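You operate a simulated robot arm through the tools that you are given. There is no shell and no other tool. Be economical: measure what you need, move in short steps, check, and stop when the job is done.

You are at the controls of a simulated two-armed robot. One attempt, no reset.

## Task
Clamp the grey connector in the vice, brush its top clean and open the vice again.
Fine: use the white brush and stand it back where it stood; the connector stays square on the vice's bed. Set down upright: grey connector, white brush. What is to be rubbed or washed off counts as gone when no trace of it is left.
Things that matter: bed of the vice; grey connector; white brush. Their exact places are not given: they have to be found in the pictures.

Only the result counts: the job must be done as asked and must still hold three seconds after the hand-in. Knocking over, shifting, dropping, spilling or breaking anything else fails it.

## Robot
Two 7-joint arms with fingered hands on one trunk, on a base that drives. Base frame: it is fixed to the floor where the robot stands at the start and does not move with it; the origin is under the middle of the robot, x ahead of it, y to its left, z up; the surface under the hand at the start is at about z = 90. Lengths are in cm, angles in degrees, forces in N, time in s.
The left shoulder is at the start at [7.1, 12.5, 116.7], the right one opposite. With the tool pointing down near the work surface each hand reaches from about 44 to 80 cm from the robot's upright axis, wherever it stands, measured 20 degrees to its own side. Places, roughly: bed of the vice [50, 0, 90]; grey connector (5x5x9 cm) [50, 20, 90]; white brush (4x4x12 cm) [50, 40, 100]. Payload 3.6 kg a hand.
The TCP of each hand is the grasp point between the finger pads, 3 cm short of the fingertips. In the tool frame z runs along the fingers and y along their closing line. Largest opening 10.4 cm; the body of the gripper starts 3.5 cm behind the TCP. The gripper is a hand of 4 fingers: y runs from the thumb to the fingers, the wrist lies at [-1.5, -10.4, -17.8] in the tool frame, and closing takes about 1.5 s.
Orientation is that of the tool frame in the base frame, as [roll, pitch, yaw] about the fixed x, y, z axes, in that order (R = Rz(yaw) Ry(pitch) Rx(roll)). With the fingers straight down and the wrist toward the robot, the tool's x, y and z point along [0, 1, 0], [1, 0, 0] and [0, 0, -1] of the base frame.

## Interface
- The arms move only by the tool apply_moves. It takes "left_series", "right_series" or both (then of equal length, played together; a hand with none holds still); each is a list of rows, each a list of 7 numbers: the turn, a rotation vector about the tool's x, y, z in degrees, then the shift along the tool's x, y, z in cm, then the opening in per cent of the stroke, from 0 (shut) to 100 (fully open). In form: [[ax, ay, az, x, y, z, fingers], ...]. A call has 1 to 8 rows; each row is the pose to reach, as a shift and turn from the pose commanded when the call began, along the tool's axes at that moment. A row lasts 0.2 s, in which the tool goes at most 5 cm and 8.6 degrees; a call with a longer step from one row to the next is refused whole, and so is a gripper value outside its range. A pose out of reach is approached as far as the arm can. The call stops where the force on the tool passes 40 N (or 10 N more than at its start, if that is more) or the arm is blocked; 0.2 s more then pass. The fingers move at their own pace (about 7.2 cm/s each) and stop on an object; they squeeze with about 32 N. The grip force told is the motor's: it shows also when the fingers shut on nothing. Time passes only in rows, and 0.2 s behind the last, so rows that repeat a pose let the fingers close. The reply holds the time, the measured pose of the TCP, the force on the tool along the base axes, the opening and the grip force, in the units named above and with some noise, with the torque about the TCP (base axes, N m) and any sound that the robot's microphone picked up.
- Cameras (640 x 400 px; columns grow to the right, rows downward): "scene" is now at [16.88, 4.37, 134.41]; the picture's right is [0.39, -0.92, 0.00], its down [-0.36, -0.15, -0.92] and it looks along [0.85, 0.36, -0.39] (base axes); focal length 214 px, centre (320, 200). "left" rides on the left gripper at [-6.1, -9.2, -13] in its tool frame; the picture's right is [-0.81, -0.28, 0.52], its down [0.53, -0.71, 0.46] and it looks along [0.24, 0.64, 0.72] (tool axes); focal length 275 px, centre (320, 200). "right" rides on the right gripper at [6.1, -9.2, -13] in its tool frame; the picture's right is [-0.81, 0.28, -0.52], its down [-0.53, -0.71, 0.46] and it looks along [-0.24, 0.64, 0.72] (tool axes); focal length 275 px, centre (320, 200).
- grab_frame(camera): a new picture of that camera. It takes no simulated time.
- raise_lower(by): slides the trunk up (or, below 0, down) by that many cm; the arms and the scene camera ride with it, the base frame stays. It gives what a move gives, with no picture.
- roll_base(legs): drives the robot by 1 to 6 legs, each [ahead, left, turn to the left] in cm, cm and degrees, along the robot's own axes; the way and the turn of a leg run together, so that a leg with both is an arc; at most 150 cm and 180 degrees a leg. The arms and the cameras ride along, it lands a little off, and it stops where it bumps. It gives what a move gives.
- preshape(shape, hand): the hand has 4 fingers and takes this shape, open, in about a second: jaw (thumb against the fingers, like two jaws); tri (thumb and two fingers); tip (a fingertip pinch); poke (one finger out to press); point (the index stretched); flat (the hand flat); cup (the hand cupped); fist (a fist). The gripper value then closes the fingers along that shape, each until it touches; the sizes above hold for jaw. It gives what a move gives, with no picture.
- aim_head(pan, tilt): turns the head with the scene camera to pan (to the left, within 80 degrees either way) and tilt (down, from -29 to 69), counted from straight ahead of the robot. It gives what a move gives.
- pixel_to_xyz(camera, pixels): for up to 12 pixels [column, row] of the newest picture of that camera ("zoom" is the newest enlarged one), the place [x, y, z] in the base frame of the surface seen there, good to about 0.2 cm, but the place of the scene camera against the robot may be out by one fixed shift of up to 2.5 cm in any direction. It takes no simulated time.
- enlarge(camera, box): a new picture of the part [left, top, right, bottom] of that camera's present view, enlarged. It takes no simulated time.
- close_job(): hands the job in; it is judged then, once.

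Go step by step. Measure first, check grasps and placings, and put right what went wrong. The budget is 80 turns and 62 pictures, counting those below and the enlarged ones. Unless the task says otherwise, let go and move clear before handing in, and close with one line.

The tools are called after "Call:" as a command line: name --argument value ..., lists and objects as JSON in quotes. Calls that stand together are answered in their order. apply_moves: Moves the arms, as the interface text tells. Its arguments: {"type":"object","properties":{"left_series":{"type":"array","items":{"type":"array","items":{"type":"number"}}},"right_series":{"type":"array","items":{"type":"array","items":{"type":"number"}}}},"required":[]} The other tools are called the same way: raise_lower (by) slides the trunk up or down; preshape (shape, hand) gives the hand a shape; roll_base (legs) drives the base; aim_head (pan, tilt) turns the head that bears the scene camera; grab_frame (camera) takes a picture; pixel_to_xyz (camera, pixels) gives the place of the surface under pixels of a picture; enlarge (camera, box) takes an enlarged picture of a part of a camera's view; close_job () hands the job in.

At the start:

```text
clock: 0.0
left_eef_pos: [34.1, 33.96, 138.3]
left_ee_rot: [-180.0, 0.0, 90.0]
left_contact_force: [0.0, -0.6, -0.2]
left_moment: [0.02, 0.02, 0.0]
left_width: 10.39
left_grip_force: 0.2
left_shape: jaw
right_eef_pos: [42.15, 0.65, 135.3]
right_ee_rot: [180.0, 0.1, 89.9]
right_contact_force: [-0.2, 0.0, 0.0]
right_moment: [-0.03, 0.03, 0.0]
right_width: 10.34
right_grip_force: 0.0
right_shape: jaw
trunk travel left (down, up): [-40.0, 13.6]
robot x, y, heading: [-0.18, -0.06, -0.1]
head pan, tilt: [22.8, 22.7]
```

scene: 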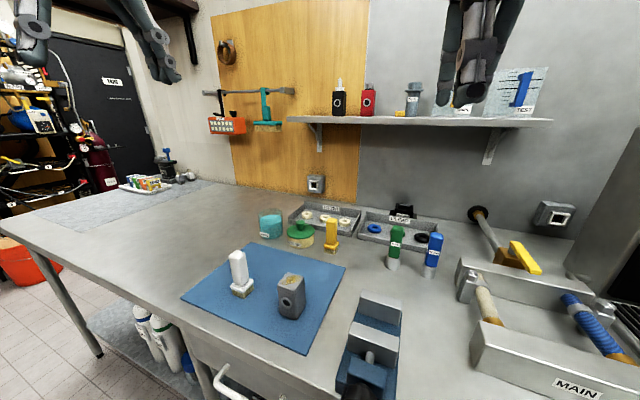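
right: 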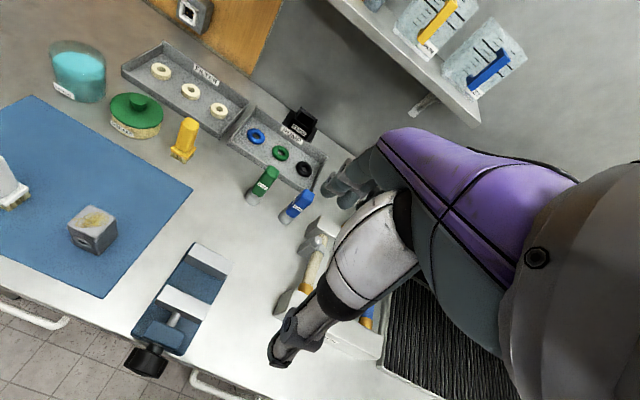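
left: 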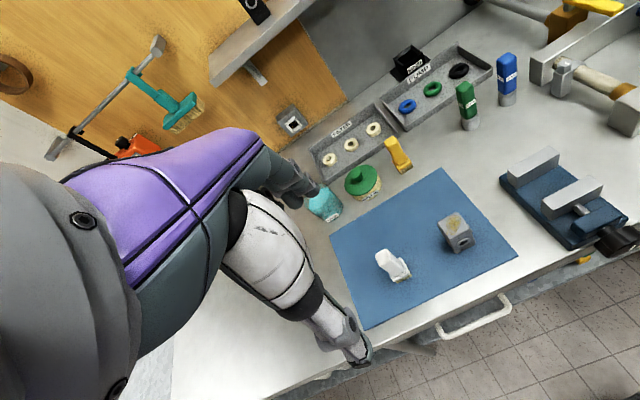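

The scene shows the white brush at (240,270), the connector at (291,295), and the vice at (370,350) with its black knob facing the robot. I'll zoom in on the vice and the parts.

Call:
enlarge --camera "left" --box '[480, 120, 640, 270]'

Call:
pixel_to_xyz --camera "left" --pixels '[[455, 222], [441, 228], [465, 245], [395, 262], [383, 255], [405, 278], [530, 165], [572, 197], [550, 188], [610, 240], [585, 208], [590, 240]]'

Call:
aim_head --pan 5 --tilt 45

Call:
grab_frame --camera "scene"

```text
2.67 times, centred on (560, 195) of left
```

zoom: 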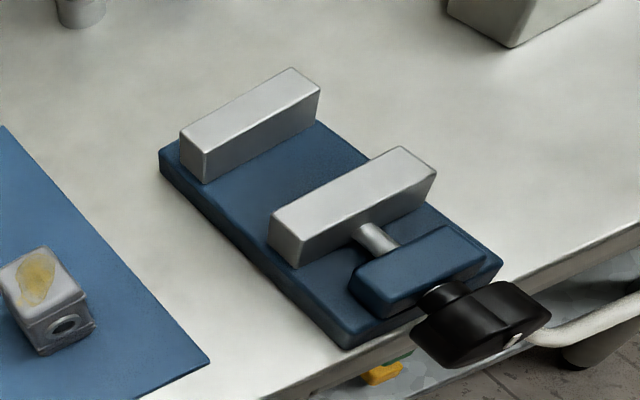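

```text
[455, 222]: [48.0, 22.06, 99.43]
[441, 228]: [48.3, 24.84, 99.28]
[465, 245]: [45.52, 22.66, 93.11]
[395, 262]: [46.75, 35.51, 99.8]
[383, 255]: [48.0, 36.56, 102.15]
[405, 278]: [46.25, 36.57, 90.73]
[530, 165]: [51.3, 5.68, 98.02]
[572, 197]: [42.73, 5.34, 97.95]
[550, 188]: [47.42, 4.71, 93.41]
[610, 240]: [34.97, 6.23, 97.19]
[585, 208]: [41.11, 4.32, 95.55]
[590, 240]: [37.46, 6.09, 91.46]
```

```text
clock: 0.9
left_eef_pos: [34.21, 34.05, 138.35]
left_ee_rot: [-180.0, 0.0, 89.9]
left_contact_force: [0.4, 0.8, -0.1]
left_moment: [0.0, 0.02, -0.01]
left_width: 10.37
left_grip_force: 0.0
left_shape: jaw
right_eef_pos: [41.94, 0.59, 135.48]
right_ee_rot: [179.9, 0.1, 90.0]
right_contact_force: [0.5, 0.6, 0.6]
right_moment: [0.0, -0.04, 0.05]
right_width: 10.38
right_grip_force: 0.1
right_shape: jaw
trunk travel left (down, up): [-40.0, 13.6]
robot x, y, heading: [-0.2, 0.06, 0.2]
head pan, tilt: [5.0, 45.0]
```

```text
57 pictures are left
```

scene: 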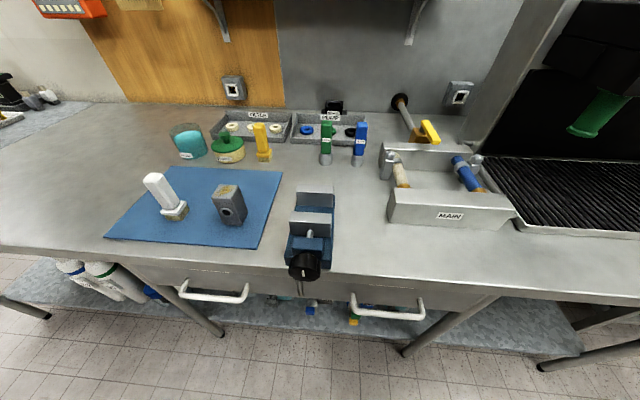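

The vice axis runs along x, with the knob on the robot's side. I'll zoom in on the vice, connector and brush for accurate measurements.

Call:
enlarge --camera "scene" --box '[260, 170, 360, 290]'

Call:
pixel_to_xyz --camera "zoom" --pixels '[[320, 200], [320, 130], [320, 60], [320, 250], [320, 300]]'

Call:
enlarge --camera "scene" --box '[130, 160, 260, 240]'

Call:
enlarge --camera "left" --box '[360, 200, 490, 300]'

Call:
enlarge --camera "right" --box '[110, 230, 250, 390]'

```text
3.33 times, centred on (310, 230) of scene
```

zoom: 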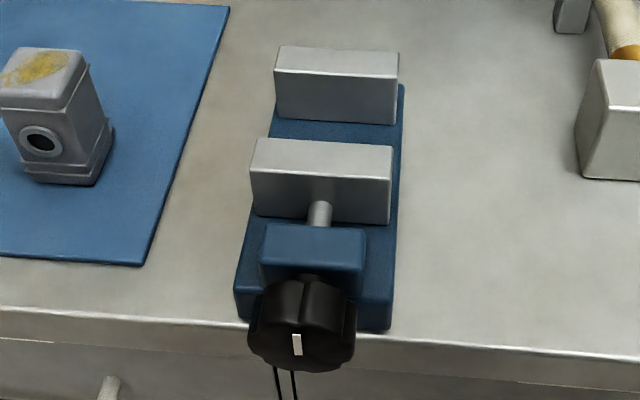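

```text
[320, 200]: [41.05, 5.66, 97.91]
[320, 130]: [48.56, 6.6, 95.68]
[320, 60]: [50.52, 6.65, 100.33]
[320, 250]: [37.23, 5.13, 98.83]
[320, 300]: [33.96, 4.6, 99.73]
```

```text
4.92 times, centred on (195, 200) of scene
```

zoom: 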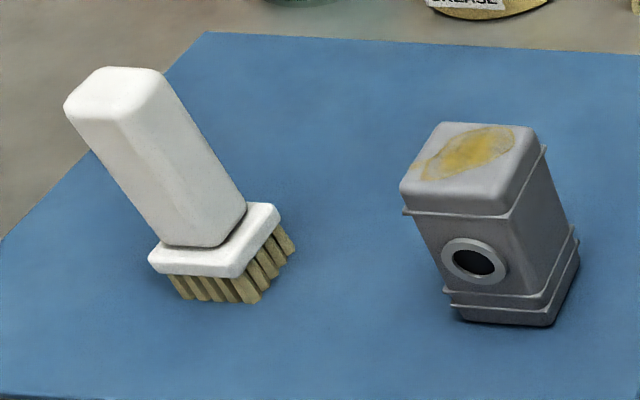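

```text
4.00 times, centred on (425, 250) of left
```

zoom: 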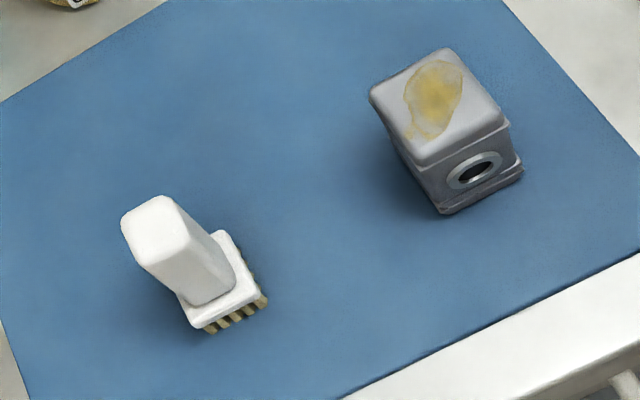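

```text
2.50 times, centred on (180, 310) of right
```

zoom: 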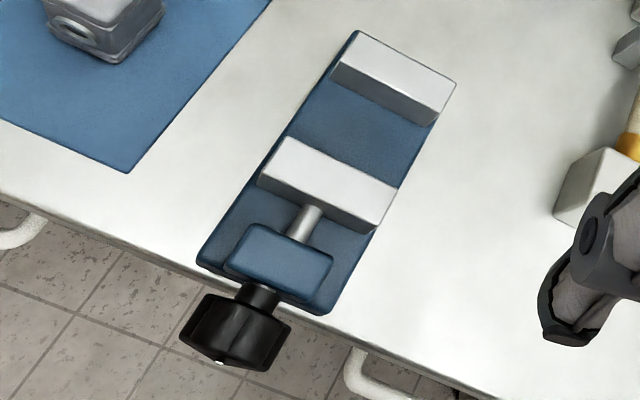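

The knob's pointer shows up clearly. I'll measure the vice with the newest (right) zoom.

Call:
pixel_to_xyz --camera "zoom" --pixels '[[340, 65], [434, 106], [450, 88], [362, 40], [268, 172], [372, 222], [390, 200], [296, 145], [345, 130], [260, 250], [240, 325], [255, 295]]'

Call:
enlarge --camera "left" --box '[360, 200, 490, 300]'

Call:
pixel_to_xyz --camera "zoom" --pixels '[[448, 52], [374, 95], [424, 162], [502, 118], [450, 208], [160, 200], [128, 220], [150, 265], [188, 240], [220, 235], [258, 288], [196, 322]]'

```text
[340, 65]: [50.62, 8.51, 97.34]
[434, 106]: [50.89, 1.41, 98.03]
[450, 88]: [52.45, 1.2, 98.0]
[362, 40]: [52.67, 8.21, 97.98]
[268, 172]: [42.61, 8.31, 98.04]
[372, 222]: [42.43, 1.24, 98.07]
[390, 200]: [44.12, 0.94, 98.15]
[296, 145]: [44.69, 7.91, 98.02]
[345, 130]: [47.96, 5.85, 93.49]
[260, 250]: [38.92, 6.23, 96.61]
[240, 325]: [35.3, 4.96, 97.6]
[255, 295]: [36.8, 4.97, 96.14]
```

```text
4.00 times, centred on (425, 250) of left
```

zoom: 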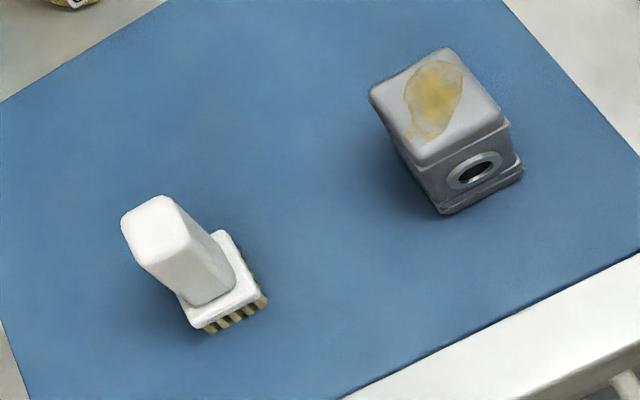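

```text
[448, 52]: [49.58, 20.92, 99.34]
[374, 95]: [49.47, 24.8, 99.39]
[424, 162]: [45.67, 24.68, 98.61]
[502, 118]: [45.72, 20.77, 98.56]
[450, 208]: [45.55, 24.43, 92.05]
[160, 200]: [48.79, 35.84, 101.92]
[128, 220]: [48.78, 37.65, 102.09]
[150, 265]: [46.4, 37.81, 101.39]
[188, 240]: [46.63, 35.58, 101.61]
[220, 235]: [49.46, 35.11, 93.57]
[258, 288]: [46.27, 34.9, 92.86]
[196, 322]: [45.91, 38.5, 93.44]
```

Measured: the connector is centred at (47.6, 22.8) with its top at 99.4, square to the axes. The brush is at (47.7, 36.7) with its top at 102. The vice gap runs x 44.4–50.7, with y centre 4.75, bed z 93.4 and jaw tops 98. I'll bring the left hand over the connector, fingers closing along x.

Call:
apply_moves --left_series '[[0, 0, 0, -1.6, 1.9, 4, 100], [0, 0, 0, -3.2, 3.8, 8, 100], [0, 0, 0, -4.8, 5.7, 12, 100], [0, 0, 0, -6.4, 7.6, 16, 100], [0, 0, 0, -8, 9.5, 20, 100], [0, 0, 0, -9.6, 11.4, 24, 100], [0, 0, 0, -11.25, 13.4, 28, 100], [0, 0, 0, -11.25, 13.4, 28, 100]]'

Call:
grab_frame --camera "left"

```text
clock: 2.7
left_eef_pos: [47.57, 22.94, 110.55]
left_ee_rot: [-179.9, 0.0, 90.0]
left_contact_force: [-0.1, 0.0, -0.3]
left_moment: [0.0, -0.02, -0.03]
left_width: 10.39
left_grip_force: 0.0
left_shape: jaw
right_eef_pos: [42.01, 0.71, 135.52]
right_ee_rot: [179.8, -0.1, 90.0]
right_contact_force: [-0.9, -0.1, 0.4]
right_moment: [-0.02, -0.01, 0.03]
right_width: 10.35
right_grip_force: 0.0
right_shape: jaw
trunk travel left (down, up): [-40.0, 13.6]
robot x, y, heading: [-0.34, 0.21, 0.0]
head pan, tilt: [5.0, 45.0]
```

```text
51 pictures are left
```

left: 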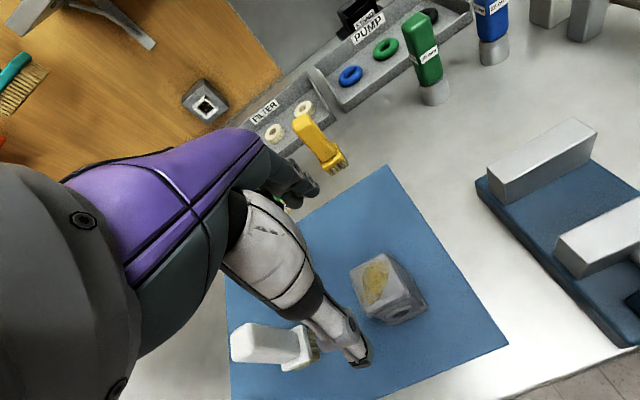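

The hand is well above everything else. I'll re-measure the connector from closer before descending.

Call:
pixel_to_xyz --camera "left" --pixels '[[387, 257], [353, 270], [366, 312], [408, 290], [385, 280], [590, 125], [495, 200], [560, 240], [545, 205]]'

Call:
enlarge --camera "left" --box '[330, 230, 450, 340]'

```text
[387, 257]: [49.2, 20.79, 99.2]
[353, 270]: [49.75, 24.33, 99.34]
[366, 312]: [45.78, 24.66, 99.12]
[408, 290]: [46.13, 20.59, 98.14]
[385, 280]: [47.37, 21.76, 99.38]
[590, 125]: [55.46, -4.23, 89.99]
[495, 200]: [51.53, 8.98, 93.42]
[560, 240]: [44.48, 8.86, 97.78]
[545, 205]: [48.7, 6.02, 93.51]
```

```text
3.64 times, centred on (390, 285) of left
```

zoom: 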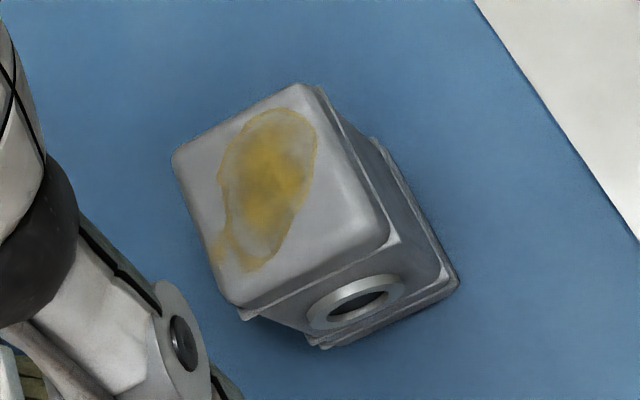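

The connector's centre is about (47.65, 22.7). I'll descend to TCP z≈98.5 and close.

Call:
apply_moves --left_series '[[0, 0, 0, -0.2, 0.05, 4, 100], [0, 0, 0, -0.2, 0.05, 8, 100], [0, 0, 0, -0.2, 0.05, 12, 100], [0, 0, 0, -0.2, 0.05, 12, 60], [0, 0, 0, -0.2, 0.05, 12, 20], [0, 0, 0, -0.2, 0.05, 12, 0], [0, 0, 0, -0.2, 0.05, 12, 0], [0, 0, 0, -0.2, 0.05, 12, 0]]'

Call:
apply_moves --left_series '[[0, 0, 0, 0, 0, 0, 0], [0, 0, 0, 0, 0, 0, 0], [0, 0, 0, 0, 0, 0, 0]]'

Call:
grab_frame --camera "left"

```text
clock: 4.5
left_eef_pos: [47.84, 22.54, 98.44]
left_ee_rot: [179.9, -0.1, 90.0]
left_contact_force: [0.0, 0.5, 0.6]
left_moment: [0.01, 0.0, 0.03]
left_width: 3.83
left_grip_force: 31.7
left_shape: jaw
right_eef_pos: [42.03, 0.68, 135.46]
right_ee_rot: [-180.0, 0.0, 90.0]
right_contact_force: [0.3, -0.4, -0.7]
right_moment: [0.01, 0.0, -0.01]
right_width: 10.34
right_grip_force: 0.0
right_shape: jaw
trunk travel left (down, up): [-40.0, 13.6]
robot x, y, heading: [-0.09, 0.45, 0.0]
head pan, tilt: [5.0, 45.0]
```

```text
clock: 5.3
left_eef_pos: [47.96, 22.54, 98.52]
left_ee_rot: [179.9, 0.0, 89.9]
left_contact_force: [-0.8, -0.3, 0.0]
left_moment: [0.01, 0.02, 0.02]
left_width: 3.82
left_grip_force: 31.9
left_shape: jaw
right_eef_pos: [41.97, 0.67, 135.48]
right_ee_rot: [179.9, 0.0, 90.0]
right_contact_force: [0.3, -0.5, 0.1]
right_moment: [-0.04, 0.03, -0.01]
right_width: 10.33
right_grip_force: 0.1
right_shape: jaw
trunk travel left (down, up): [-40.0, 13.6]
robot x, y, heading: [-0.25, 0.36, 0.0]
head pan, tilt: [5.0, 45.0]
```

```text
49 pictures are left
```

left: 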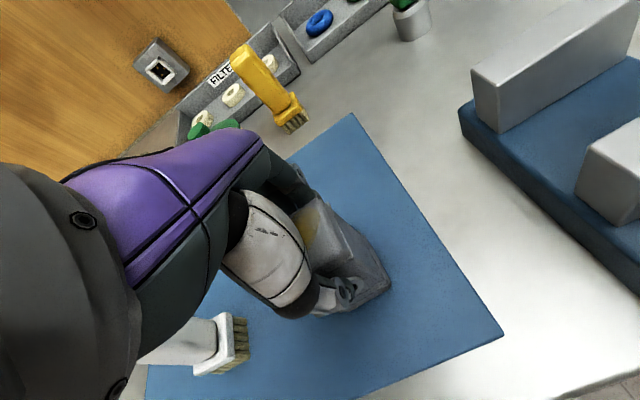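

Gripped (width 3.8, 32 N). I'll lift with the left hand and move the right hand aside to make room at the vice.

Call:
apply_moves --left_series '[[0, 0, 0, 0, 0, -2, 0], [0, 0, 0, 0, 0, -4, 0], [0, 0, 0, 0, 0, -6, 0], [0, 0, 0, 0, 0, -8, 0], [0, 0, 0, 0, 0, -10, 0], [0, 0, 0, 0, 0, -11, 0], [0, 0, 0, 0, 0, -12, 0]]' --right_series '[[0, 0, 0, -4, 0, 0, 100], [0, 0, 0, -8, 0, 0, 100], [0, 0, 0, -12, 0, 0, 100], [0, 0, 0, -16, 0, 0, 100], [0, 0, 0, -20, 0, 0, 100], [0, 0, 0, -24, 0, 0, 100], [0, 0, 0, -26, 0, 0, 100]]'

Call:
apply_moves --left_series '[[0, 0, 0, -3, 0, 0, 0], [0, 0, 0, -6, 0, 0, 0], [0, 0, 0, -9, 0, 0, 0], [0, 0, 0, -12, 0, 0, 0], [0, 0, 0, -15, 0, 0, 0], [0, 0, 0, -17.8, 0, 0, 0], [0, 0, 0, -17.8, 0, 0, 0]]'

Call:
grab_frame --camera "left"

Call:
grab_frame --camera "scene"

```text
clock: 6.9
left_eef_pos: [47.57, 22.49, 110.34]
left_ee_rot: [179.9, 0.0, 90.0]
left_contact_force: [0.5, 0.4, -1.4]
left_moment: [0.01, 0.01, -0.01]
left_width: 3.81
left_grip_force: 31.7
left_shape: jaw
right_eef_pos: [42.14, -25.53, 135.45]
right_ee_rot: [-180.0, 0.0, 90.0]
right_contact_force: [-0.1, 0.1, 0.3]
right_moment: [-0.02, -0.01, -0.01]
right_width: 10.38
right_grip_force: 0.1
right_shape: jaw
trunk travel left (down, up): [-40.0, 13.6]
robot x, y, heading: [0.36, -0.27, 0.0]
head pan, tilt: [5.0, 45.0]
```

```text
clock: 8.5
left_eef_pos: [47.59, 4.88, 110.34]
left_ee_rot: [180.0, 0.0, 90.1]
left_contact_force: [-0.6, 0.3, -0.9]
left_moment: [-0.01, -0.03, -0.01]
left_width: 3.83
left_grip_force: 32.0
left_shape: jaw
right_eef_pos: [42.15, -25.49, 135.59]
right_ee_rot: [-180.0, 0.0, 90.0]
right_contact_force: [-0.8, -0.1, 0.2]
right_moment: [0.01, -0.02, -0.03]
right_width: 10.35
right_grip_force: 0.1
right_shape: jaw
trunk travel left (down, up): [-40.0, 13.6]
robot x, y, heading: [-0.14, -0.06, 0.2]
head pan, tilt: [5.0, 45.0]
```

```text
48 pictures are left
```

left: 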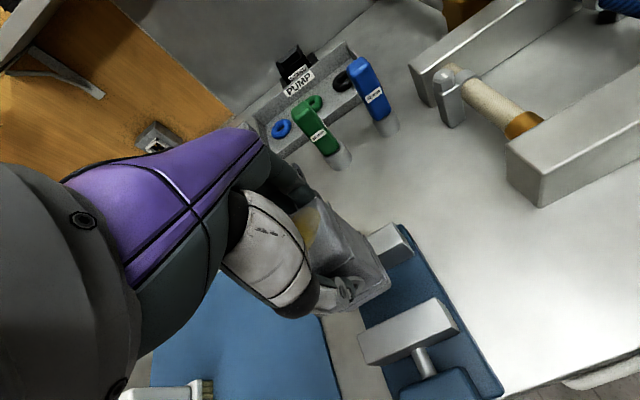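

```text
47 pictures are left
```

scene: 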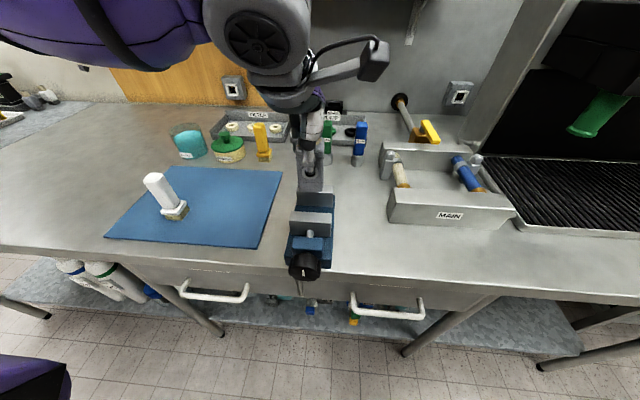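

The connector is held above the vice. I'll measure its base corners against the jaws before lowering.

Call:
enlarge --camera "left" --box '[280, 180, 480, 380]'

```text
2.00 times, centred on (380, 280) of left
```

zoom: 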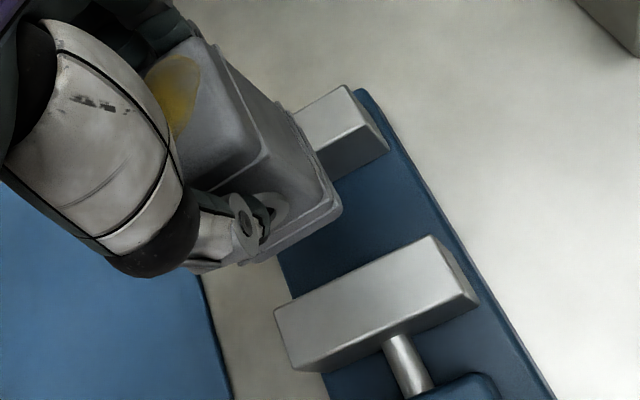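

Call:
pixel_to_xyz --camera "zoom" --pixels '[[330, 200], [335, 212], [285, 115], [245, 255], [290, 150], [388, 148], [318, 175], [430, 240], [276, 312], [477, 298], [350, 95], [275, 115]]'

```text
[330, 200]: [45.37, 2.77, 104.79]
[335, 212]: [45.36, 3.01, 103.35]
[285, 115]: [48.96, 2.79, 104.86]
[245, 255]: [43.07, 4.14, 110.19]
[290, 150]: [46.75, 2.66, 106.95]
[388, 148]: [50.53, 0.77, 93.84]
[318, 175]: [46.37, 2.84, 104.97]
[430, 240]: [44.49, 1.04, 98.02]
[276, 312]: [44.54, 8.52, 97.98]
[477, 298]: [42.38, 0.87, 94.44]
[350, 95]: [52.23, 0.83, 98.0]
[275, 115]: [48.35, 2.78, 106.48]
```

The base's near face is at x≈45.2 and its side at y≈2.6, so it's about central in the gap. I'll shift y by −0.25 and lower.

Call:
apply_moves --left_series '[[0, 0, 0, -0.25, 0, 0, 0], [0, 0, 0, -0.25, 0, 2.5, 0], [0, 0, 0, -0.25, 0, 5, 0], [0, 0, 0, -0.25, 0, 6.5, 0], [0, 0, 0, -0.25, 0, 7.5, 0], [0, 0, 0, -0.25, 0, 8.0, 0], [0, 0, 0, -0.25, 0, 8.3, 0], [0, 0, 0, -0.25, 0, 8.3, 0]]'

Call:
enlarge --camera "left" --box '[280, 180, 480, 380]'

Call:
enlarge --camera "scene" --box '[260, 140, 360, 290]'

```text
clock: 10.3
left_eef_pos: [47.51, 4.34, 102.06]
left_ee_rot: [-179.9, 0.0, 90.0]
left_contact_force: [1.0, -0.3, -1.6]
left_moment: [0.0, -0.03, 0.02]
left_width: 3.82
left_grip_force: 32.1
left_shape: jaw
right_eef_pos: [42.13, -25.5, 135.4]
right_ee_rot: [180.0, 0.0, 90.0]
right_contact_force: [0.8, 0.5, -0.6]
right_moment: [0.0, 0.0, -0.02]
right_width: 10.36
right_grip_force: 0.1
right_shape: jaw
trunk travel left (down, up): [-40.0, 13.6]
robot x, y, heading: [0.21, -0.02, 0.2]
head pan, tilt: [5.0, 45.0]
```

```text
2.00 times, centred on (380, 280) of left
```

zoom: 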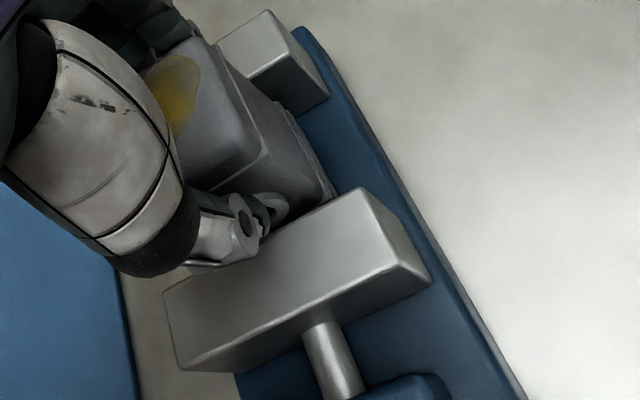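

```text
2.67 times, centred on (310, 215) of scene
```

zoom: 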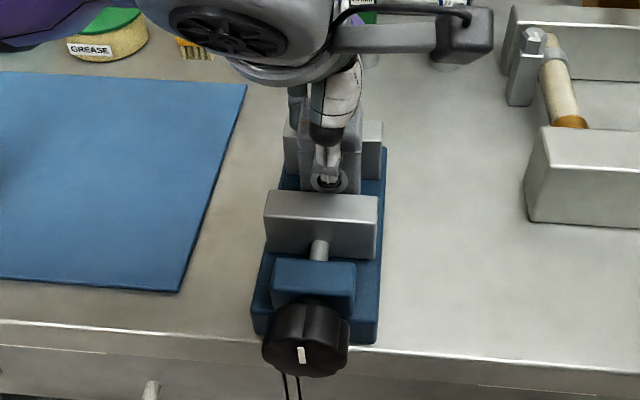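

No contact yet, and the connector is inside the gap. I'll lower in small steps until it seats.

Call:
apply_moves --left_series '[[0, 0, 0, 0, 0, 0.2, 0], [0, 0, 0, 0, 0, 0.35, 0], [0, 0, 0, 0, 0, 0.45, 0], [0, 0, 0, 0, 0, 0.55, 0], [0, 0, 0, 0, 0, 0.55, 0]]'

Call:
enlarge --camera "left" --box '[280, 180, 480, 380]'

```text
clock: 11.5
left_eef_pos: [47.55, 4.48, 101.66]
left_ee_rot: [-179.9, 0.0, 90.0]
left_contact_force: [0.0, 0.0, -1.3]
left_moment: [0.01, 0.03, -0.03]
left_width: 3.84
left_grip_force: 31.9
left_shape: jaw
right_eef_pos: [42.2, -25.39, 135.42]
right_ee_rot: [-180.0, 0.0, 90.0]
right_contact_force: [0.8, 0.6, 1.4]
right_moment: [0.01, 0.03, -0.02]
right_width: 10.39
right_grip_force: 0.1
right_shape: jaw
trunk travel left (down, up): [-40.0, 13.6]
robot x, y, heading: [-0.08, 0.37, -0.1]
head pan, tilt: [5.0, 45.0]
```

```text
2.00 times, centred on (380, 280) of left
```

zoom: 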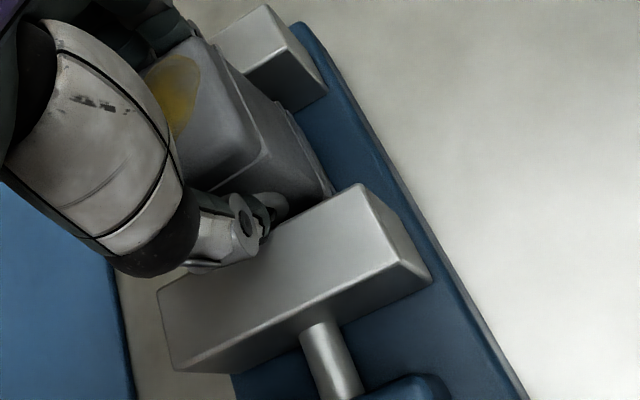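

Still no contact (Fz −1.3). I'll go down a little more.

Call:
apply_moves --left_series '[[0, 0, 0, 0, 0, 0.1, 0], [0, 0, 0, 0, 0, 0.2, 0], [0, 0, 0, 0, 0, 0.3, 0], [0, 0, 0, 0, 0, 0.3, 0]]'

```text
clock: 12.5
left_eef_pos: [47.56, 4.48, 101.33]
left_ee_rot: [179.9, 0.0, 90.0]
left_contact_force: [-1.7, 0.5, 5.3]
left_moment: [0.02, 0.09, -0.03]
left_width: 3.83
left_grip_force: 31.5
left_shape: jaw
right_eef_pos: [42.06, -25.48, 135.47]
right_ee_rot: [180.0, 0.0, 90.0]
right_contact_force: [-0.2, -0.8, 0.5]
right_moment: [-0.03, 0.01, 0.01]
right_width: 10.36
right_grip_force: 0.0
right_shape: jaw
trunk travel left (down, up): [-40.0, 13.6]
robot x, y, heading: [0.14, 0.12, 0.2]
head pan, tilt: [5.0, 45.0]
```

Seated, with Fz +5.3. I'll open partly and rise straight up.

Call:
apply_moves --left_series '[[0, 0, 0, 0, 0, 0, 50], [0, 0, 0, 0, 0, 0, 55], [0, 0, 0, 0, 0, 0, 55], [0, 0, 0, 0, 0, -2, 55], [0, 0, 0, 0, 0, -5, 70], [0, 0, 0, 0, 0, -9, 100], [0, 0, 0, 0, 0, -13, 100]]'

Call:
enlarge --camera "left" --box '[280, 180, 480, 400]'

```text
clock: 14.1
left_eef_pos: [47.73, 4.41, 114.27]
left_ee_rot: [179.9, 0.0, 89.9]
left_contact_force: [-0.1, 0.3, 0.4]
left_moment: [0.01, 0.02, -0.01]
left_width: 10.38
left_grip_force: 0.1
left_shape: jaw
right_eef_pos: [42.05, -25.43, 135.47]
right_ee_rot: [-180.0, -0.1, 89.9]
right_contact_force: [-0.3, 0.3, -0.3]
right_moment: [-0.03, 0.01, -0.02]
right_width: 10.38
right_grip_force: 0.1
right_shape: jaw
trunk travel left (down, up): [-40.0, 13.6]
robot x, y, heading: [0.08, -0.17, -0.0]
head pan, tilt: [5.0, 45.0]
```

```text
1.82 times, centred on (380, 290) of left
```

zoom: 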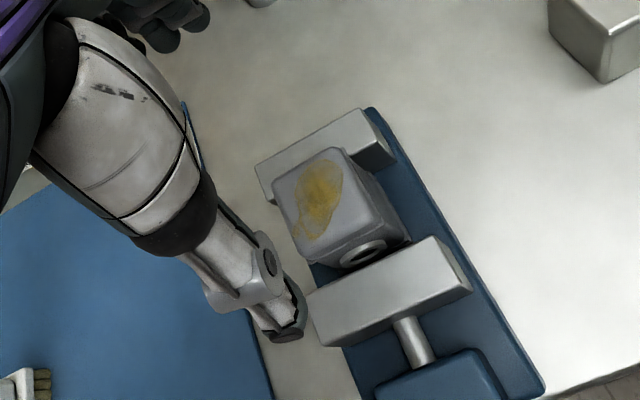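

The connector sits square in the vice. I'll park the left hand up and to the left, then back the base off so the right hand can reach the knob with its fingers pointing forward.

Call:
apply_moves --left_series '[[0, 0, 0, 0, 0, -4, 100], [0, 0, 0, 3, 0, -7, 100], [0, 0, 0, 7, 0, -9, 100], [0, 0, 0, 11, 0, -10, 100], [0, 0, 0, 15.5, 0, -11, 100], [0, 0, 0, 20, 0, -12, 100], [0, 0, 0, 25, 0, -12, 100], [0, 0, 0, 29, 0, -12, 100]]'

Call:
roll_base --legs '[[-22, 0, 0], [0, 10, 0]]'

Call:
aim_head --pan -5 --tilt 35

Call:
grab_frame --camera "scene"

Call:
grab_frame --camera "right"

```text
clock: 15.9
left_eef_pos: [47.9, 33.66, 126.33]
left_ee_rot: [180.0, 0.0, 89.9]
left_contact_force: [0.2, 0.4, -0.9]
left_moment: [0.0, 0.04, 0.02]
left_width: 10.36
left_grip_force: 0.0
left_shape: jaw
left hand out of reach, approached as far as the arm can: row 1
right_eef_pos: [42.16, -25.47, 135.48]
right_ee_rot: [179.9, 0.0, 90.0]
right_contact_force: [-0.1, 0.1, 0.4]
right_moment: [-0.01, 0.04, -0.04]
right_width: 10.39
right_grip_force: 0.1
right_shape: jaw
trunk travel left (down, up): [-40.0, 13.6]
robot x, y, heading: [0.01, -0.01, 0.2]
head pan, tilt: [5.0, 45.0]
```

```text
clock: 18.7
left_eef_pos: [25.87, 43.13, 126.32]
left_ee_rot: [180.0, 0.0, 89.7]
left_contact_force: [0.7, -0.2, -0.6]
left_moment: [0.01, 0.01, -0.01]
left_width: 10.35
left_grip_force: 0.0
left_shape: jaw
right_eef_pos: [19.81, -15.85, 135.43]
right_ee_rot: [-180.0, 0.0, 89.6]
right_contact_force: [0.1, 0.3, 0.2]
right_moment: [-0.03, 0.0, 0.01]
right_width: 10.37
right_grip_force: 0.0
right_shape: jaw
trunk travel left (down, up): [-40.0, 13.6]
robot x, y, heading: [-22.39, 9.92, -0.5]
head pan, tilt: [5.0, 45.0]
```

```text
clock: 19.4
left_eef_pos: [25.77, 43.09, 126.33]
left_ee_rot: [179.9, 0.0, 89.7]
left_contact_force: [-0.1, -0.5, -0.1]
left_moment: [0.0, -0.02, -0.01]
left_width: 10.37
left_grip_force: 0.0
left_shape: jaw
right_eef_pos: [20.08, -15.9, 135.49]
right_ee_rot: [-179.9, 0.1, 89.6]
right_contact_force: [0.2, 0.6, 0.0]
right_moment: [0.02, 0.0, -0.03]
right_width: 10.36
right_grip_force: 0.0
right_shape: jaw
trunk travel left (down, up): [-40.0, 13.6]
robot x, y, heading: [-22.33, 9.7, -0.3]
head pan, tilt: [-5.0, 35.0]
```

```text
41 pictures are left
```

scene: 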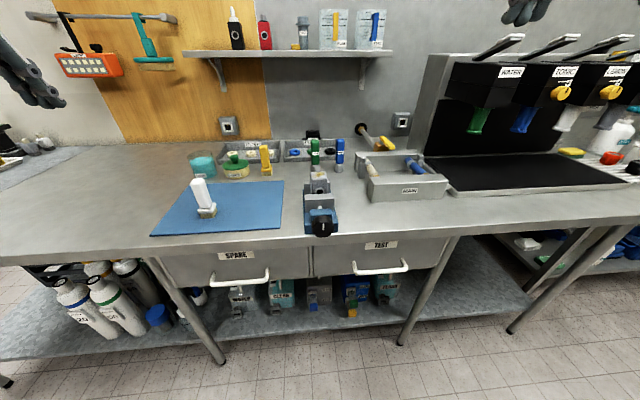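

```text
40 pictures are left
```

right: 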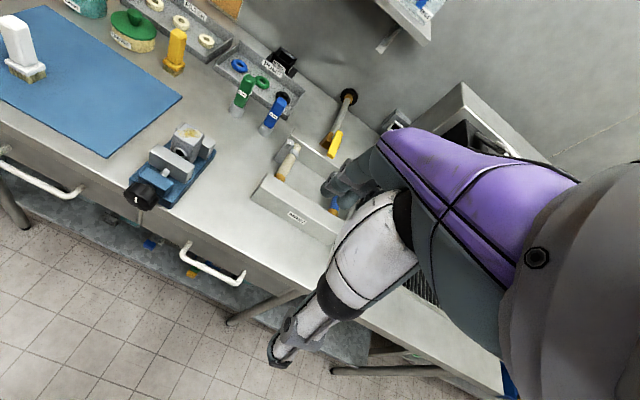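

The knob is at about (137,195) in the right view. I'll zoom in for knob geometry and the drawer handle positions.

Call:
enlarge --camera "right" --box '[100, 110, 240, 230]'

Call:
pixel_to_xyz --camera "right" --pixels '[[215, 265], [182, 245], [242, 275], [50, 185], [80, 190], [160, 220]]'

Call:
pixel_to_xyz --camera "zoom" --pixels '[[135, 390], [165, 390], [198, 385], [170, 360], [130, 350], [200, 340], [240, 340], [150, 330], [120, 380], [190, 420]]'

```text
3.33 times, centred on (170, 170) of right
```

zoom: 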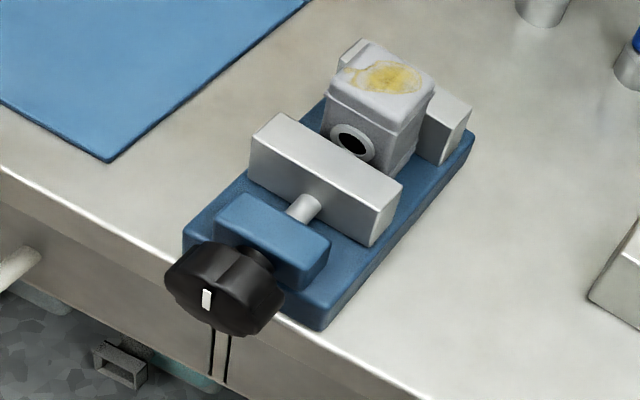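

```text
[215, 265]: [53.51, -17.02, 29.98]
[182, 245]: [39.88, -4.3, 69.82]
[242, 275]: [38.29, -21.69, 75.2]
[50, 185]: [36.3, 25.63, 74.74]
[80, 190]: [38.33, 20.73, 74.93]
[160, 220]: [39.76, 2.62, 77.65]
```

```text
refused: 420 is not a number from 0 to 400
```

The drawer handles are at z≈75, well clear. Next I'll measure the knob face.

Call:
pixel_to_xyz --camera "zoom" --pixels '[[207, 298], [175, 272], [255, 320], [230, 280], [205, 250], [270, 290], [220, 330], [190, 245], [225, 255], [220, 350], [258, 257]]'

Call:
enlarge --camera "right" --box '[115, 165, 175, 225]'

```text
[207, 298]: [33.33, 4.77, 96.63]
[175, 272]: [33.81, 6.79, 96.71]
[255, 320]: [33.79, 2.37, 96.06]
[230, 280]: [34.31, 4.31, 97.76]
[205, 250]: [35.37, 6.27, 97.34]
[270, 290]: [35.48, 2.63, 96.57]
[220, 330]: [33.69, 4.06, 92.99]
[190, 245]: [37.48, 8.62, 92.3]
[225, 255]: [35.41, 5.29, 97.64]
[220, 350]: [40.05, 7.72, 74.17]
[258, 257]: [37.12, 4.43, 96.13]
```

```text
6.67 times, centred on (145, 195) of right
```

zoom: 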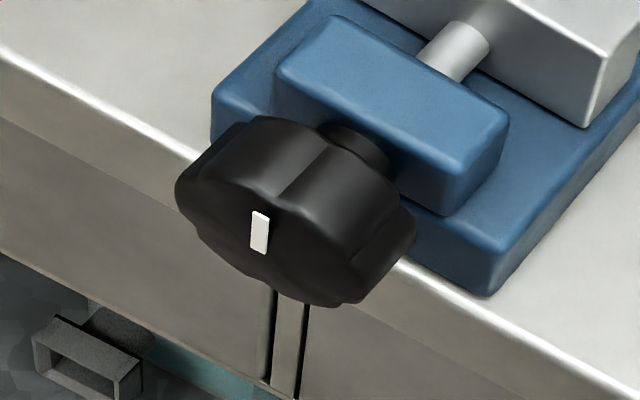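

The knob axis is at about (y 4.65, z 95.3), its face at x≈33.4, and its radius about 2.5. I'll swing the right hand to point forward, ahead of the knob.

Call:
apply_moves --right_series '[[-8.5, 0, 0, 1.5, 0, 2.5, 100], [-17, 0, 0, 3, 0, 5, 100], [-25.5, 0, 0, 5, 0, 7.5, 100], [-34, 0, 0, 7, 0, 10, 100], [-42.5, 0, 0, 9, 0, 12.5, 100], [-51, 0, 0, 11, 0, 15, 100], [-59.5, 0, 0, 13, 0, 17.5, 100], [-68, 0, 0, 15, 0, 20, 100]]'

```text
clock: 21.4
left_eef_pos: [25.88, 43.05, 126.31]
left_ee_rot: [180.0, -0.1, 89.8]
left_contact_force: [0.0, 0.0, 0.5]
left_moment: [0.04, 0.02, 0.0]
left_width: 10.37
left_grip_force: 0.2
left_shape: jaw
right_eef_pos: [25.0, 7.16, 117.69]
right_ee_rot: [110.9, -7.3, 95.1]
right_contact_force: [0.0, -0.5, 0.5]
right_moment: [-0.02, 0.02, -0.01]
right_width: 10.4
right_grip_force: 0.1
right_shape: jaw
right hand out of reach, approached as far as the arm can: row 5, 6, 7, 8
trunk travel left (down, up): [-40.0, 13.6]
robot x, y, heading: [-22.37, 9.55, 0.1]
head pan, tilt: [-5.0, 35.0]
stopped in row 8 (right hand): the arm was blocked; the commanded pose is now the measured one
```

The arm folded too tight there because the wrist sits close to the shoulder. I'll back the base further and shift left so the knob lies ahead of the right shoulder.

Call:
roll_base --legs '[[-13, 9, 0]]'

Call:
grab_frame --camera "scene"

```text
clock: 22.9
left_eef_pos: [12.83, 52.14, 126.21]
left_ee_rot: [-179.9, 0.0, 89.6]
left_contact_force: [0.0, -0.1, -0.1]
left_moment: [-0.02, 0.0, 0.03]
left_width: 10.37
left_grip_force: 0.0
left_shape: jaw
right_eef_pos: [11.79, 16.07, 117.76]
right_ee_rot: [110.9, -7.3, 95.1]
right_contact_force: [0.1, 0.8, -0.4]
right_moment: [0.0, -0.03, 0.01]
right_width: 10.37
right_grip_force: 0.0
right_shape: jaw
trunk travel left (down, up): [-40.0, 13.6]
robot x, y, heading: [-35.03, 18.76, -0.6]
head pan, tilt: [-5.0, 35.0]
```

```text
37 pictures are left
```

scene: 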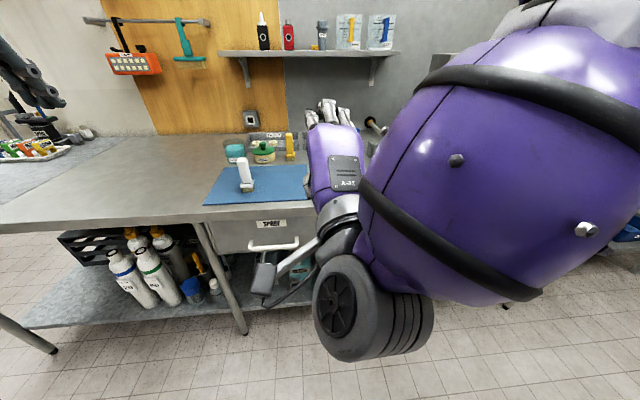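

The arm has room now. I'll level the hand to point straight ahead and bring it to about (25, 4.7, 95.3), in front of the knob.

Call:
apply_moves --right_series '[[-3, -0.9, -0.9, -2, -2, 2.4, 100], [-6, -1.8, -1.8, -4, -4, 4.8, 100], [-9, -2.8, -2.7, -6, -6, 7.2, 100], [-12, -3.7, -3.6, -8, -8, 9.6, 100], [-15, -4.6, -4.5, -10, -10, 12, 100], [-18, -5.6, -5.4, -12, -12, 14.5, 100], [-20.9, -6.5, -6.3, -14, -13.7, 17, 100], [-20.9, -6.5, -6.3, -15.3, -15, 18.7, 100]]'

```text
clock: 24.6
left_eef_pos: [12.85, 52.17, 126.37]
left_ee_rot: [180.0, 0.0, 89.7]
left_contact_force: [0.2, -0.1, 0.5]
left_moment: [0.0, 0.04, 0.0]
left_width: 10.38
left_grip_force: 0.0
left_shape: jaw
right_eef_pos: [21.95, 23.84, 113.55]
right_ee_rot: [95.3, -1.6, 87.8]
right_contact_force: [-0.8, 0.3, 0.0]
right_moment: [0.0, -0.02, -0.05]
right_width: 10.41
right_grip_force: 0.0
right_shape: jaw
right hand out of reach, approached as far as the arm can: row 1, 2, 3, 4, 5, 6, 7, 8
trunk travel left (down, up): [-40.0, 13.6]
robot x, y, heading: [-35.16, 19.25, -0.3]
head pan, tilt: [-5.0, 35.0]
```

The wrist-below pose is awkward with the shoulder at z 117. Lowering the trunk puts the shoulder near knob height and should make it natural, and both hands are clear of the table edge.

Call:
raise_lower --by -33

Call:
apply_moves --right_series '[[0, 0, 0, -3, 2, 0, 100], [0, 0, 0, -6, 4, 0, 100], [0, 0, 0, -9, 6, 0, 100], [0, 0, 0, -12, 8, 0, 100], [0, 0, 0, -15, 10, 0, 100], [-2, 0, 0, -17, 12, 0, 100], [-4, 0, 0, -19, 14, 0, 100], [-5, 0, 0, -19, 15, 0, 100]]'

```text
clock: 27.9
left_eef_pos: [12.78, 52.11, 93.28]
left_ee_rot: [-180.0, 0.0, 89.7]
left_contact_force: [0.1, -0.2, 0.5]
left_moment: [-0.03, -0.01, 0.02]
left_width: 10.38
left_grip_force: 0.0
left_shape: jaw
right_eef_pos: [26.11, 24.15, 68.31]
right_ee_rot: [110.5, -1.0, 87.6]
right_contact_force: [0.4, -0.2, -0.3]
right_moment: [0.01, -0.02, 0.03]
right_width: 10.38
right_grip_force: 0.0
right_shape: jaw
trunk travel left (down, up): [-7.0, 46.6]
robot x, y, heading: [-35.39, 18.89, -0.3]
head pan, tilt: [-5.0, 35.0]
```

```text
clock: 29.7
left_eef_pos: [12.76, 52.01, 93.36]
left_ee_rot: [180.0, -0.1, 89.7]
left_contact_force: [0.7, -0.3, 0.2]
left_moment: [-0.01, 0.0, 0.0]
left_width: 10.38
left_grip_force: 0.1
left_shape: jaw
right_eef_pos: [27.51, 16.48, 77.03]
right_ee_rot: [106.3, -1.7, 85.3]
right_contact_force: [-0.9, -0.8, 0.8]
right_moment: [0.01, -0.03, 0.01]
right_width: 10.41
right_grip_force: 0.1
right_shape: jaw
right hand out of reach, approached as far as the arm can: row 2, 3, 4, 5, 6, 7, 8
trunk travel left (down, up): [-7.0, 46.6]
robot x, y, heading: [-35.34, 19.11, -0.2]
head pan, tilt: [-5.0, 35.0]
```

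The commanded pose had run past the arm's reach. I'll command the actual target: y≈4.7, z≈95.

Call:
apply_moves --right_series '[[0, 0, 0, 3, 2.5, 0, 100], [0, 0, 0, 6, 5, 0, 100], [0, 0, 0, 9, 7.5, 0, 100], [0, 0, 0, 12, 10, 0, 100], [0, 0, 0, 15, 12.5, 0, 100], [2, 0, 0, 17, 15, 0, 100], [4, 0, 0, 19, 17, 0, 100], [5, 0, 0, 19, 18, 0, 100]]'

Call:
apply_moves --right_series '[[0, 0, 0, 0, 0, 0, 100], [0, 0, 0, 0, 0, 0, 100], [0, 0, 0, 0, 0, 0, 100], [0, 0, 0, 0, 0, 0, 100]]'

Call:
grab_frame --camera "scene"

```text
clock: 31.5
left_eef_pos: [12.83, 52.22, 93.29]
left_ee_rot: [180.0, 0.0, 89.6]
left_contact_force: [-0.3, -0.1, -0.5]
left_moment: [-0.02, -0.03, -0.01]
left_width: 10.37
left_grip_force: 0.1
left_shape: jaw
right_eef_pos: [33.24, 35.11, 94.39]
right_ee_rot: [110.5, -1.0, 87.6]
right_contact_force: [-0.6, 0.3, 0.0]
right_moment: [-0.04, 0.02, 0.02]
right_width: 10.39
right_grip_force: 0.0
right_shape: jaw
right hand out of reach, approached as far as the arm can: row 1, 2, 3, 4
trunk travel left (down, up): [-7.0, 46.6]
robot x, y, heading: [-35.17, 18.68, -0.4]
head pan, tilt: [-5.0, 35.0]
```

```text
clock: 32.5
left_eef_pos: [12.81, 52.11, 93.25]
left_ee_rot: [-180.0, -0.1, 89.7]
left_contact_force: [0.4, -0.2, -0.2]
left_moment: [-0.01, 0.01, 0.01]
left_width: 10.36
left_grip_force: 0.0
left_shape: jaw
right_eef_pos: [33.29, 35.06, 94.49]
right_ee_rot: [110.5, -1.0, 87.6]
right_contact_force: [0.0, -0.1, -0.4]
right_moment: [-0.06, 0.05, 0.01]
right_width: 10.4
right_grip_force: 0.1
right_shape: jaw
trunk travel left (down, up): [-7.0, 46.6]
robot x, y, heading: [-35.17, 18.73, -0.2]
head pan, tilt: [-5.0, 35.0]
```

```text
36 pictures are left
```

scene: 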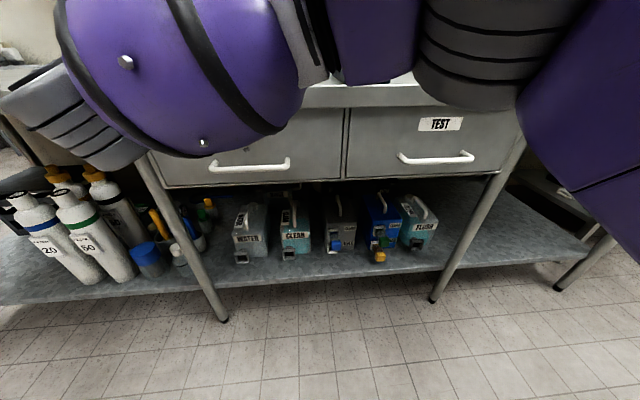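

The commanded pose tracks the reached one, and this posture is reachable at y 16–35, which is further left relative to the base than I assumed. I'll pull back 8 cm, level the hand and test the roll range here.

Call:
apply_moves --right_series '[[-3, 0, 0, 0, -0.9, -2.5, 100], [-7, 0, 0, 0, -1.9, -5, 100], [-11, 0, 0, 0, -2.8, -7.5, 100], [-15, 0, 0, 0, -2.8, -7.5, 100], [-18, 0, 0, 0, -2.8, -7.5, 100], [-20.5, 0, 0, 0, -2.8, -7.5, 100], [-20.5, 0, 0, 0, -2.8, -7.5, 100]]'

Call:
apply_moves --right_series '[[0, 0, 8, 0, 0, 0, 100], [0, 0, 16, 0, 0, 0, 100], [0, 0, 24, 0, 0, 0, 100], [0, 0, 32, 0, 0, 0, 100], [0, 0, 40, 0, 0, 0, 100], [0, 0, 48, 0, 0, 0, 100], [0, 0, 56, 0, 0, 0, 100]]'

```text
clock: 34.1
left_eef_pos: [12.89, 52.05, 93.34]
left_ee_rot: [180.0, -0.1, 89.7]
left_contact_force: [0.2, 0.1, 0.2]
left_moment: [-0.04, 0.04, 0.0]
left_width: 10.37
left_grip_force: 0.0
left_shape: jaw
right_eef_pos: [29.66, 36.75, 90.05]
right_ee_rot: [92.6, -1.9, 86.4]
right_contact_force: [0.4, -0.6, 0.8]
right_moment: [0.02, 0.0, 0.01]
right_width: 10.38
right_grip_force: 0.1
right_shape: jaw
right hand out of reach, approached as far as the arm can: row 2, 3, 4, 5, 6, 7
trunk travel left (down, up): [-7.0, 46.6]
robot x, y, heading: [-35.27, 19.09, -0.2]
head pan, tilt: [-5.0, 35.0]
```

```text
clock: 35.7
left_eef_pos: [12.85, 52.1, 93.3]
left_ee_rot: [-179.9, -0.2, 89.8]
left_contact_force: [1.4, 0.0, -1.1]
left_moment: [0.0, 0.02, 0.0]
left_width: 10.39
left_grip_force: 0.1
left_shape: jaw
right_eef_pos: [32.81, 32.03, 89.19]
right_ee_rot: [95.0, -57.9, 82.6]
right_contact_force: [-0.4, 0.5, -0.8]
right_moment: [-0.03, 0.0, 0.03]
right_width: 10.4
right_grip_force: 0.0
right_shape: jaw
right hand out of reach, approached as far as the arm can: row 1, 2, 3, 4, 5, 6, 7
trunk travel left (down, up): [-7.0, 46.6]
robot x, y, heading: [-35.29, 18.78, -0.3]
head pan, tilt: [-5.0, 35.0]
```

The roll of +56° was followed, and thumb-up is the natural direction for this arm. I'll back off 8 cm and shift the base right so the hand lines up with the knob.

Call:
roll_base --legs '[[-8, 0, 0], [0, -27, 0]]'

Call:
apply_moves --right_series '[[0, 0, -8, 0, 0, 0, 100], [0, 0, -16, 0, 0, 0, 100], [0, 0, -24, 0, 0, 0, 100], [0, 0, -32, 0, 0, 0, 100], [0, 0, -40, 0, 0, 0, 100], [0, 0, -40, 0, 0, 0, 100]]'

Call:
grab_frame --camera "right"

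```text
clock: 39.3
left_eef_pos: [4.89, 25.22, 93.3]
left_ee_rot: [180.0, 0.0, 89.6]
left_contact_force: [-0.2, -0.6, 0.1]
left_moment: [0.0, 0.0, -0.02]
left_width: 10.39
left_grip_force: 0.0
left_shape: jaw
right_eef_pos: [24.9, 5.24, 89.27]
right_ee_rot: [95.2, -57.7, 82.3]
right_contact_force: [-0.4, -0.1, 0.5]
right_moment: [-0.01, -0.01, 0.0]
right_width: 10.4
right_grip_force: 0.1
right_shape: jaw
trunk travel left (down, up): [-7.0, 46.6]
robot x, y, heading: [-43.02, -7.65, -0.4]
head pan, tilt: [-5.0, 35.0]
```

```text
clock: 40.7
left_eef_pos: [4.9, 25.16, 93.36]
left_ee_rot: [180.0, 0.0, 89.6]
left_contact_force: [-0.2, 0.1, -0.5]
left_moment: [-0.02, 0.0, 0.02]
left_width: 10.39
left_grip_force: 0.2
left_shape: jaw
right_eef_pos: [24.94, 5.31, 89.15]
right_ee_rot: [92.9, -17.7, 85.8]
right_contact_force: [0.5, 0.4, 0.3]
right_moment: [-0.04, 0.01, 0.01]
right_width: 10.4
right_grip_force: 0.1
right_shape: jaw
trunk travel left (down, up): [-7.0, 46.6]
robot x, y, heading: [-43.76, -8.22, -0.5]
head pan, tilt: [-5.0, 35.0]
```

```text
35 pictures are left
```

right: 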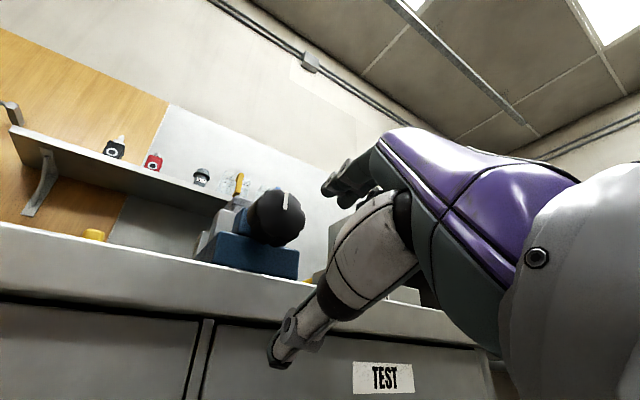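

All reachable here. I'll centre on the knob axis, align the fingers straight ahead and roll back toward 0° for a longer turning stroke.

Call:
apply_moves --right_series '[[-0.8, 2, 0, 0.7, 3, 0.5, 100], [-1.6, 4, 0, 1.42, 6.13, 1, 100], [-1.6, 4, -6, 1.42, 6.13, 2.3, 100], [-1.6, 4, -12, 1.42, 6.13, 2.3, 100], [-1.6, 4, -18, 1.42, 6.13, 2.3, 100], [-1.6, 4, -18, 1.42, 6.13, 2.3, 100]]'

Call:
grab_frame --camera "right"

```text
clock: 42.1
left_eef_pos: [4.79, 25.22, 93.38]
left_ee_rot: [-179.9, 0.0, 89.6]
left_contact_force: [-0.4, -1.5, 1.3]
left_moment: [0.02, 0.03, 0.0]
left_width: 10.37
left_grip_force: 0.0
left_shape: jaw
right_eef_pos: [30.89, 7.47, 92.76]
right_ee_rot: [90.4, 0.1, 90.3]
right_contact_force: [1.0, -0.8, -0.1]
right_moment: [-0.01, 0.04, 0.0]
right_width: 10.41
right_grip_force: 0.0
right_shape: jaw
right hand out of reach, approached as far as the arm can: row 2, 3, 4, 5, 6
trunk travel left (down, up): [-7.0, 46.6]
robot x, y, heading: [-43.22, -8.23, -0.3]
head pan, tilt: [-5.0, 35.0]
```

```text
34 pictures are left
```

right: 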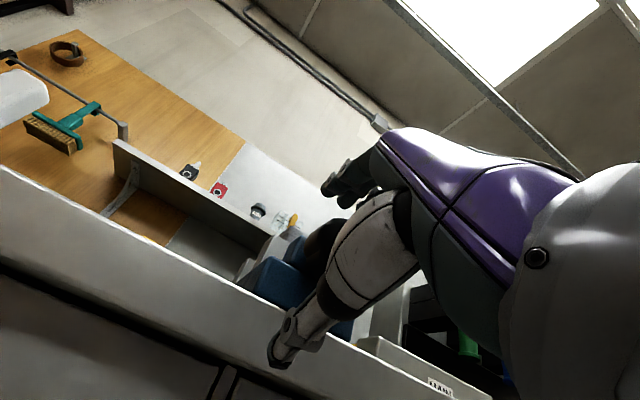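

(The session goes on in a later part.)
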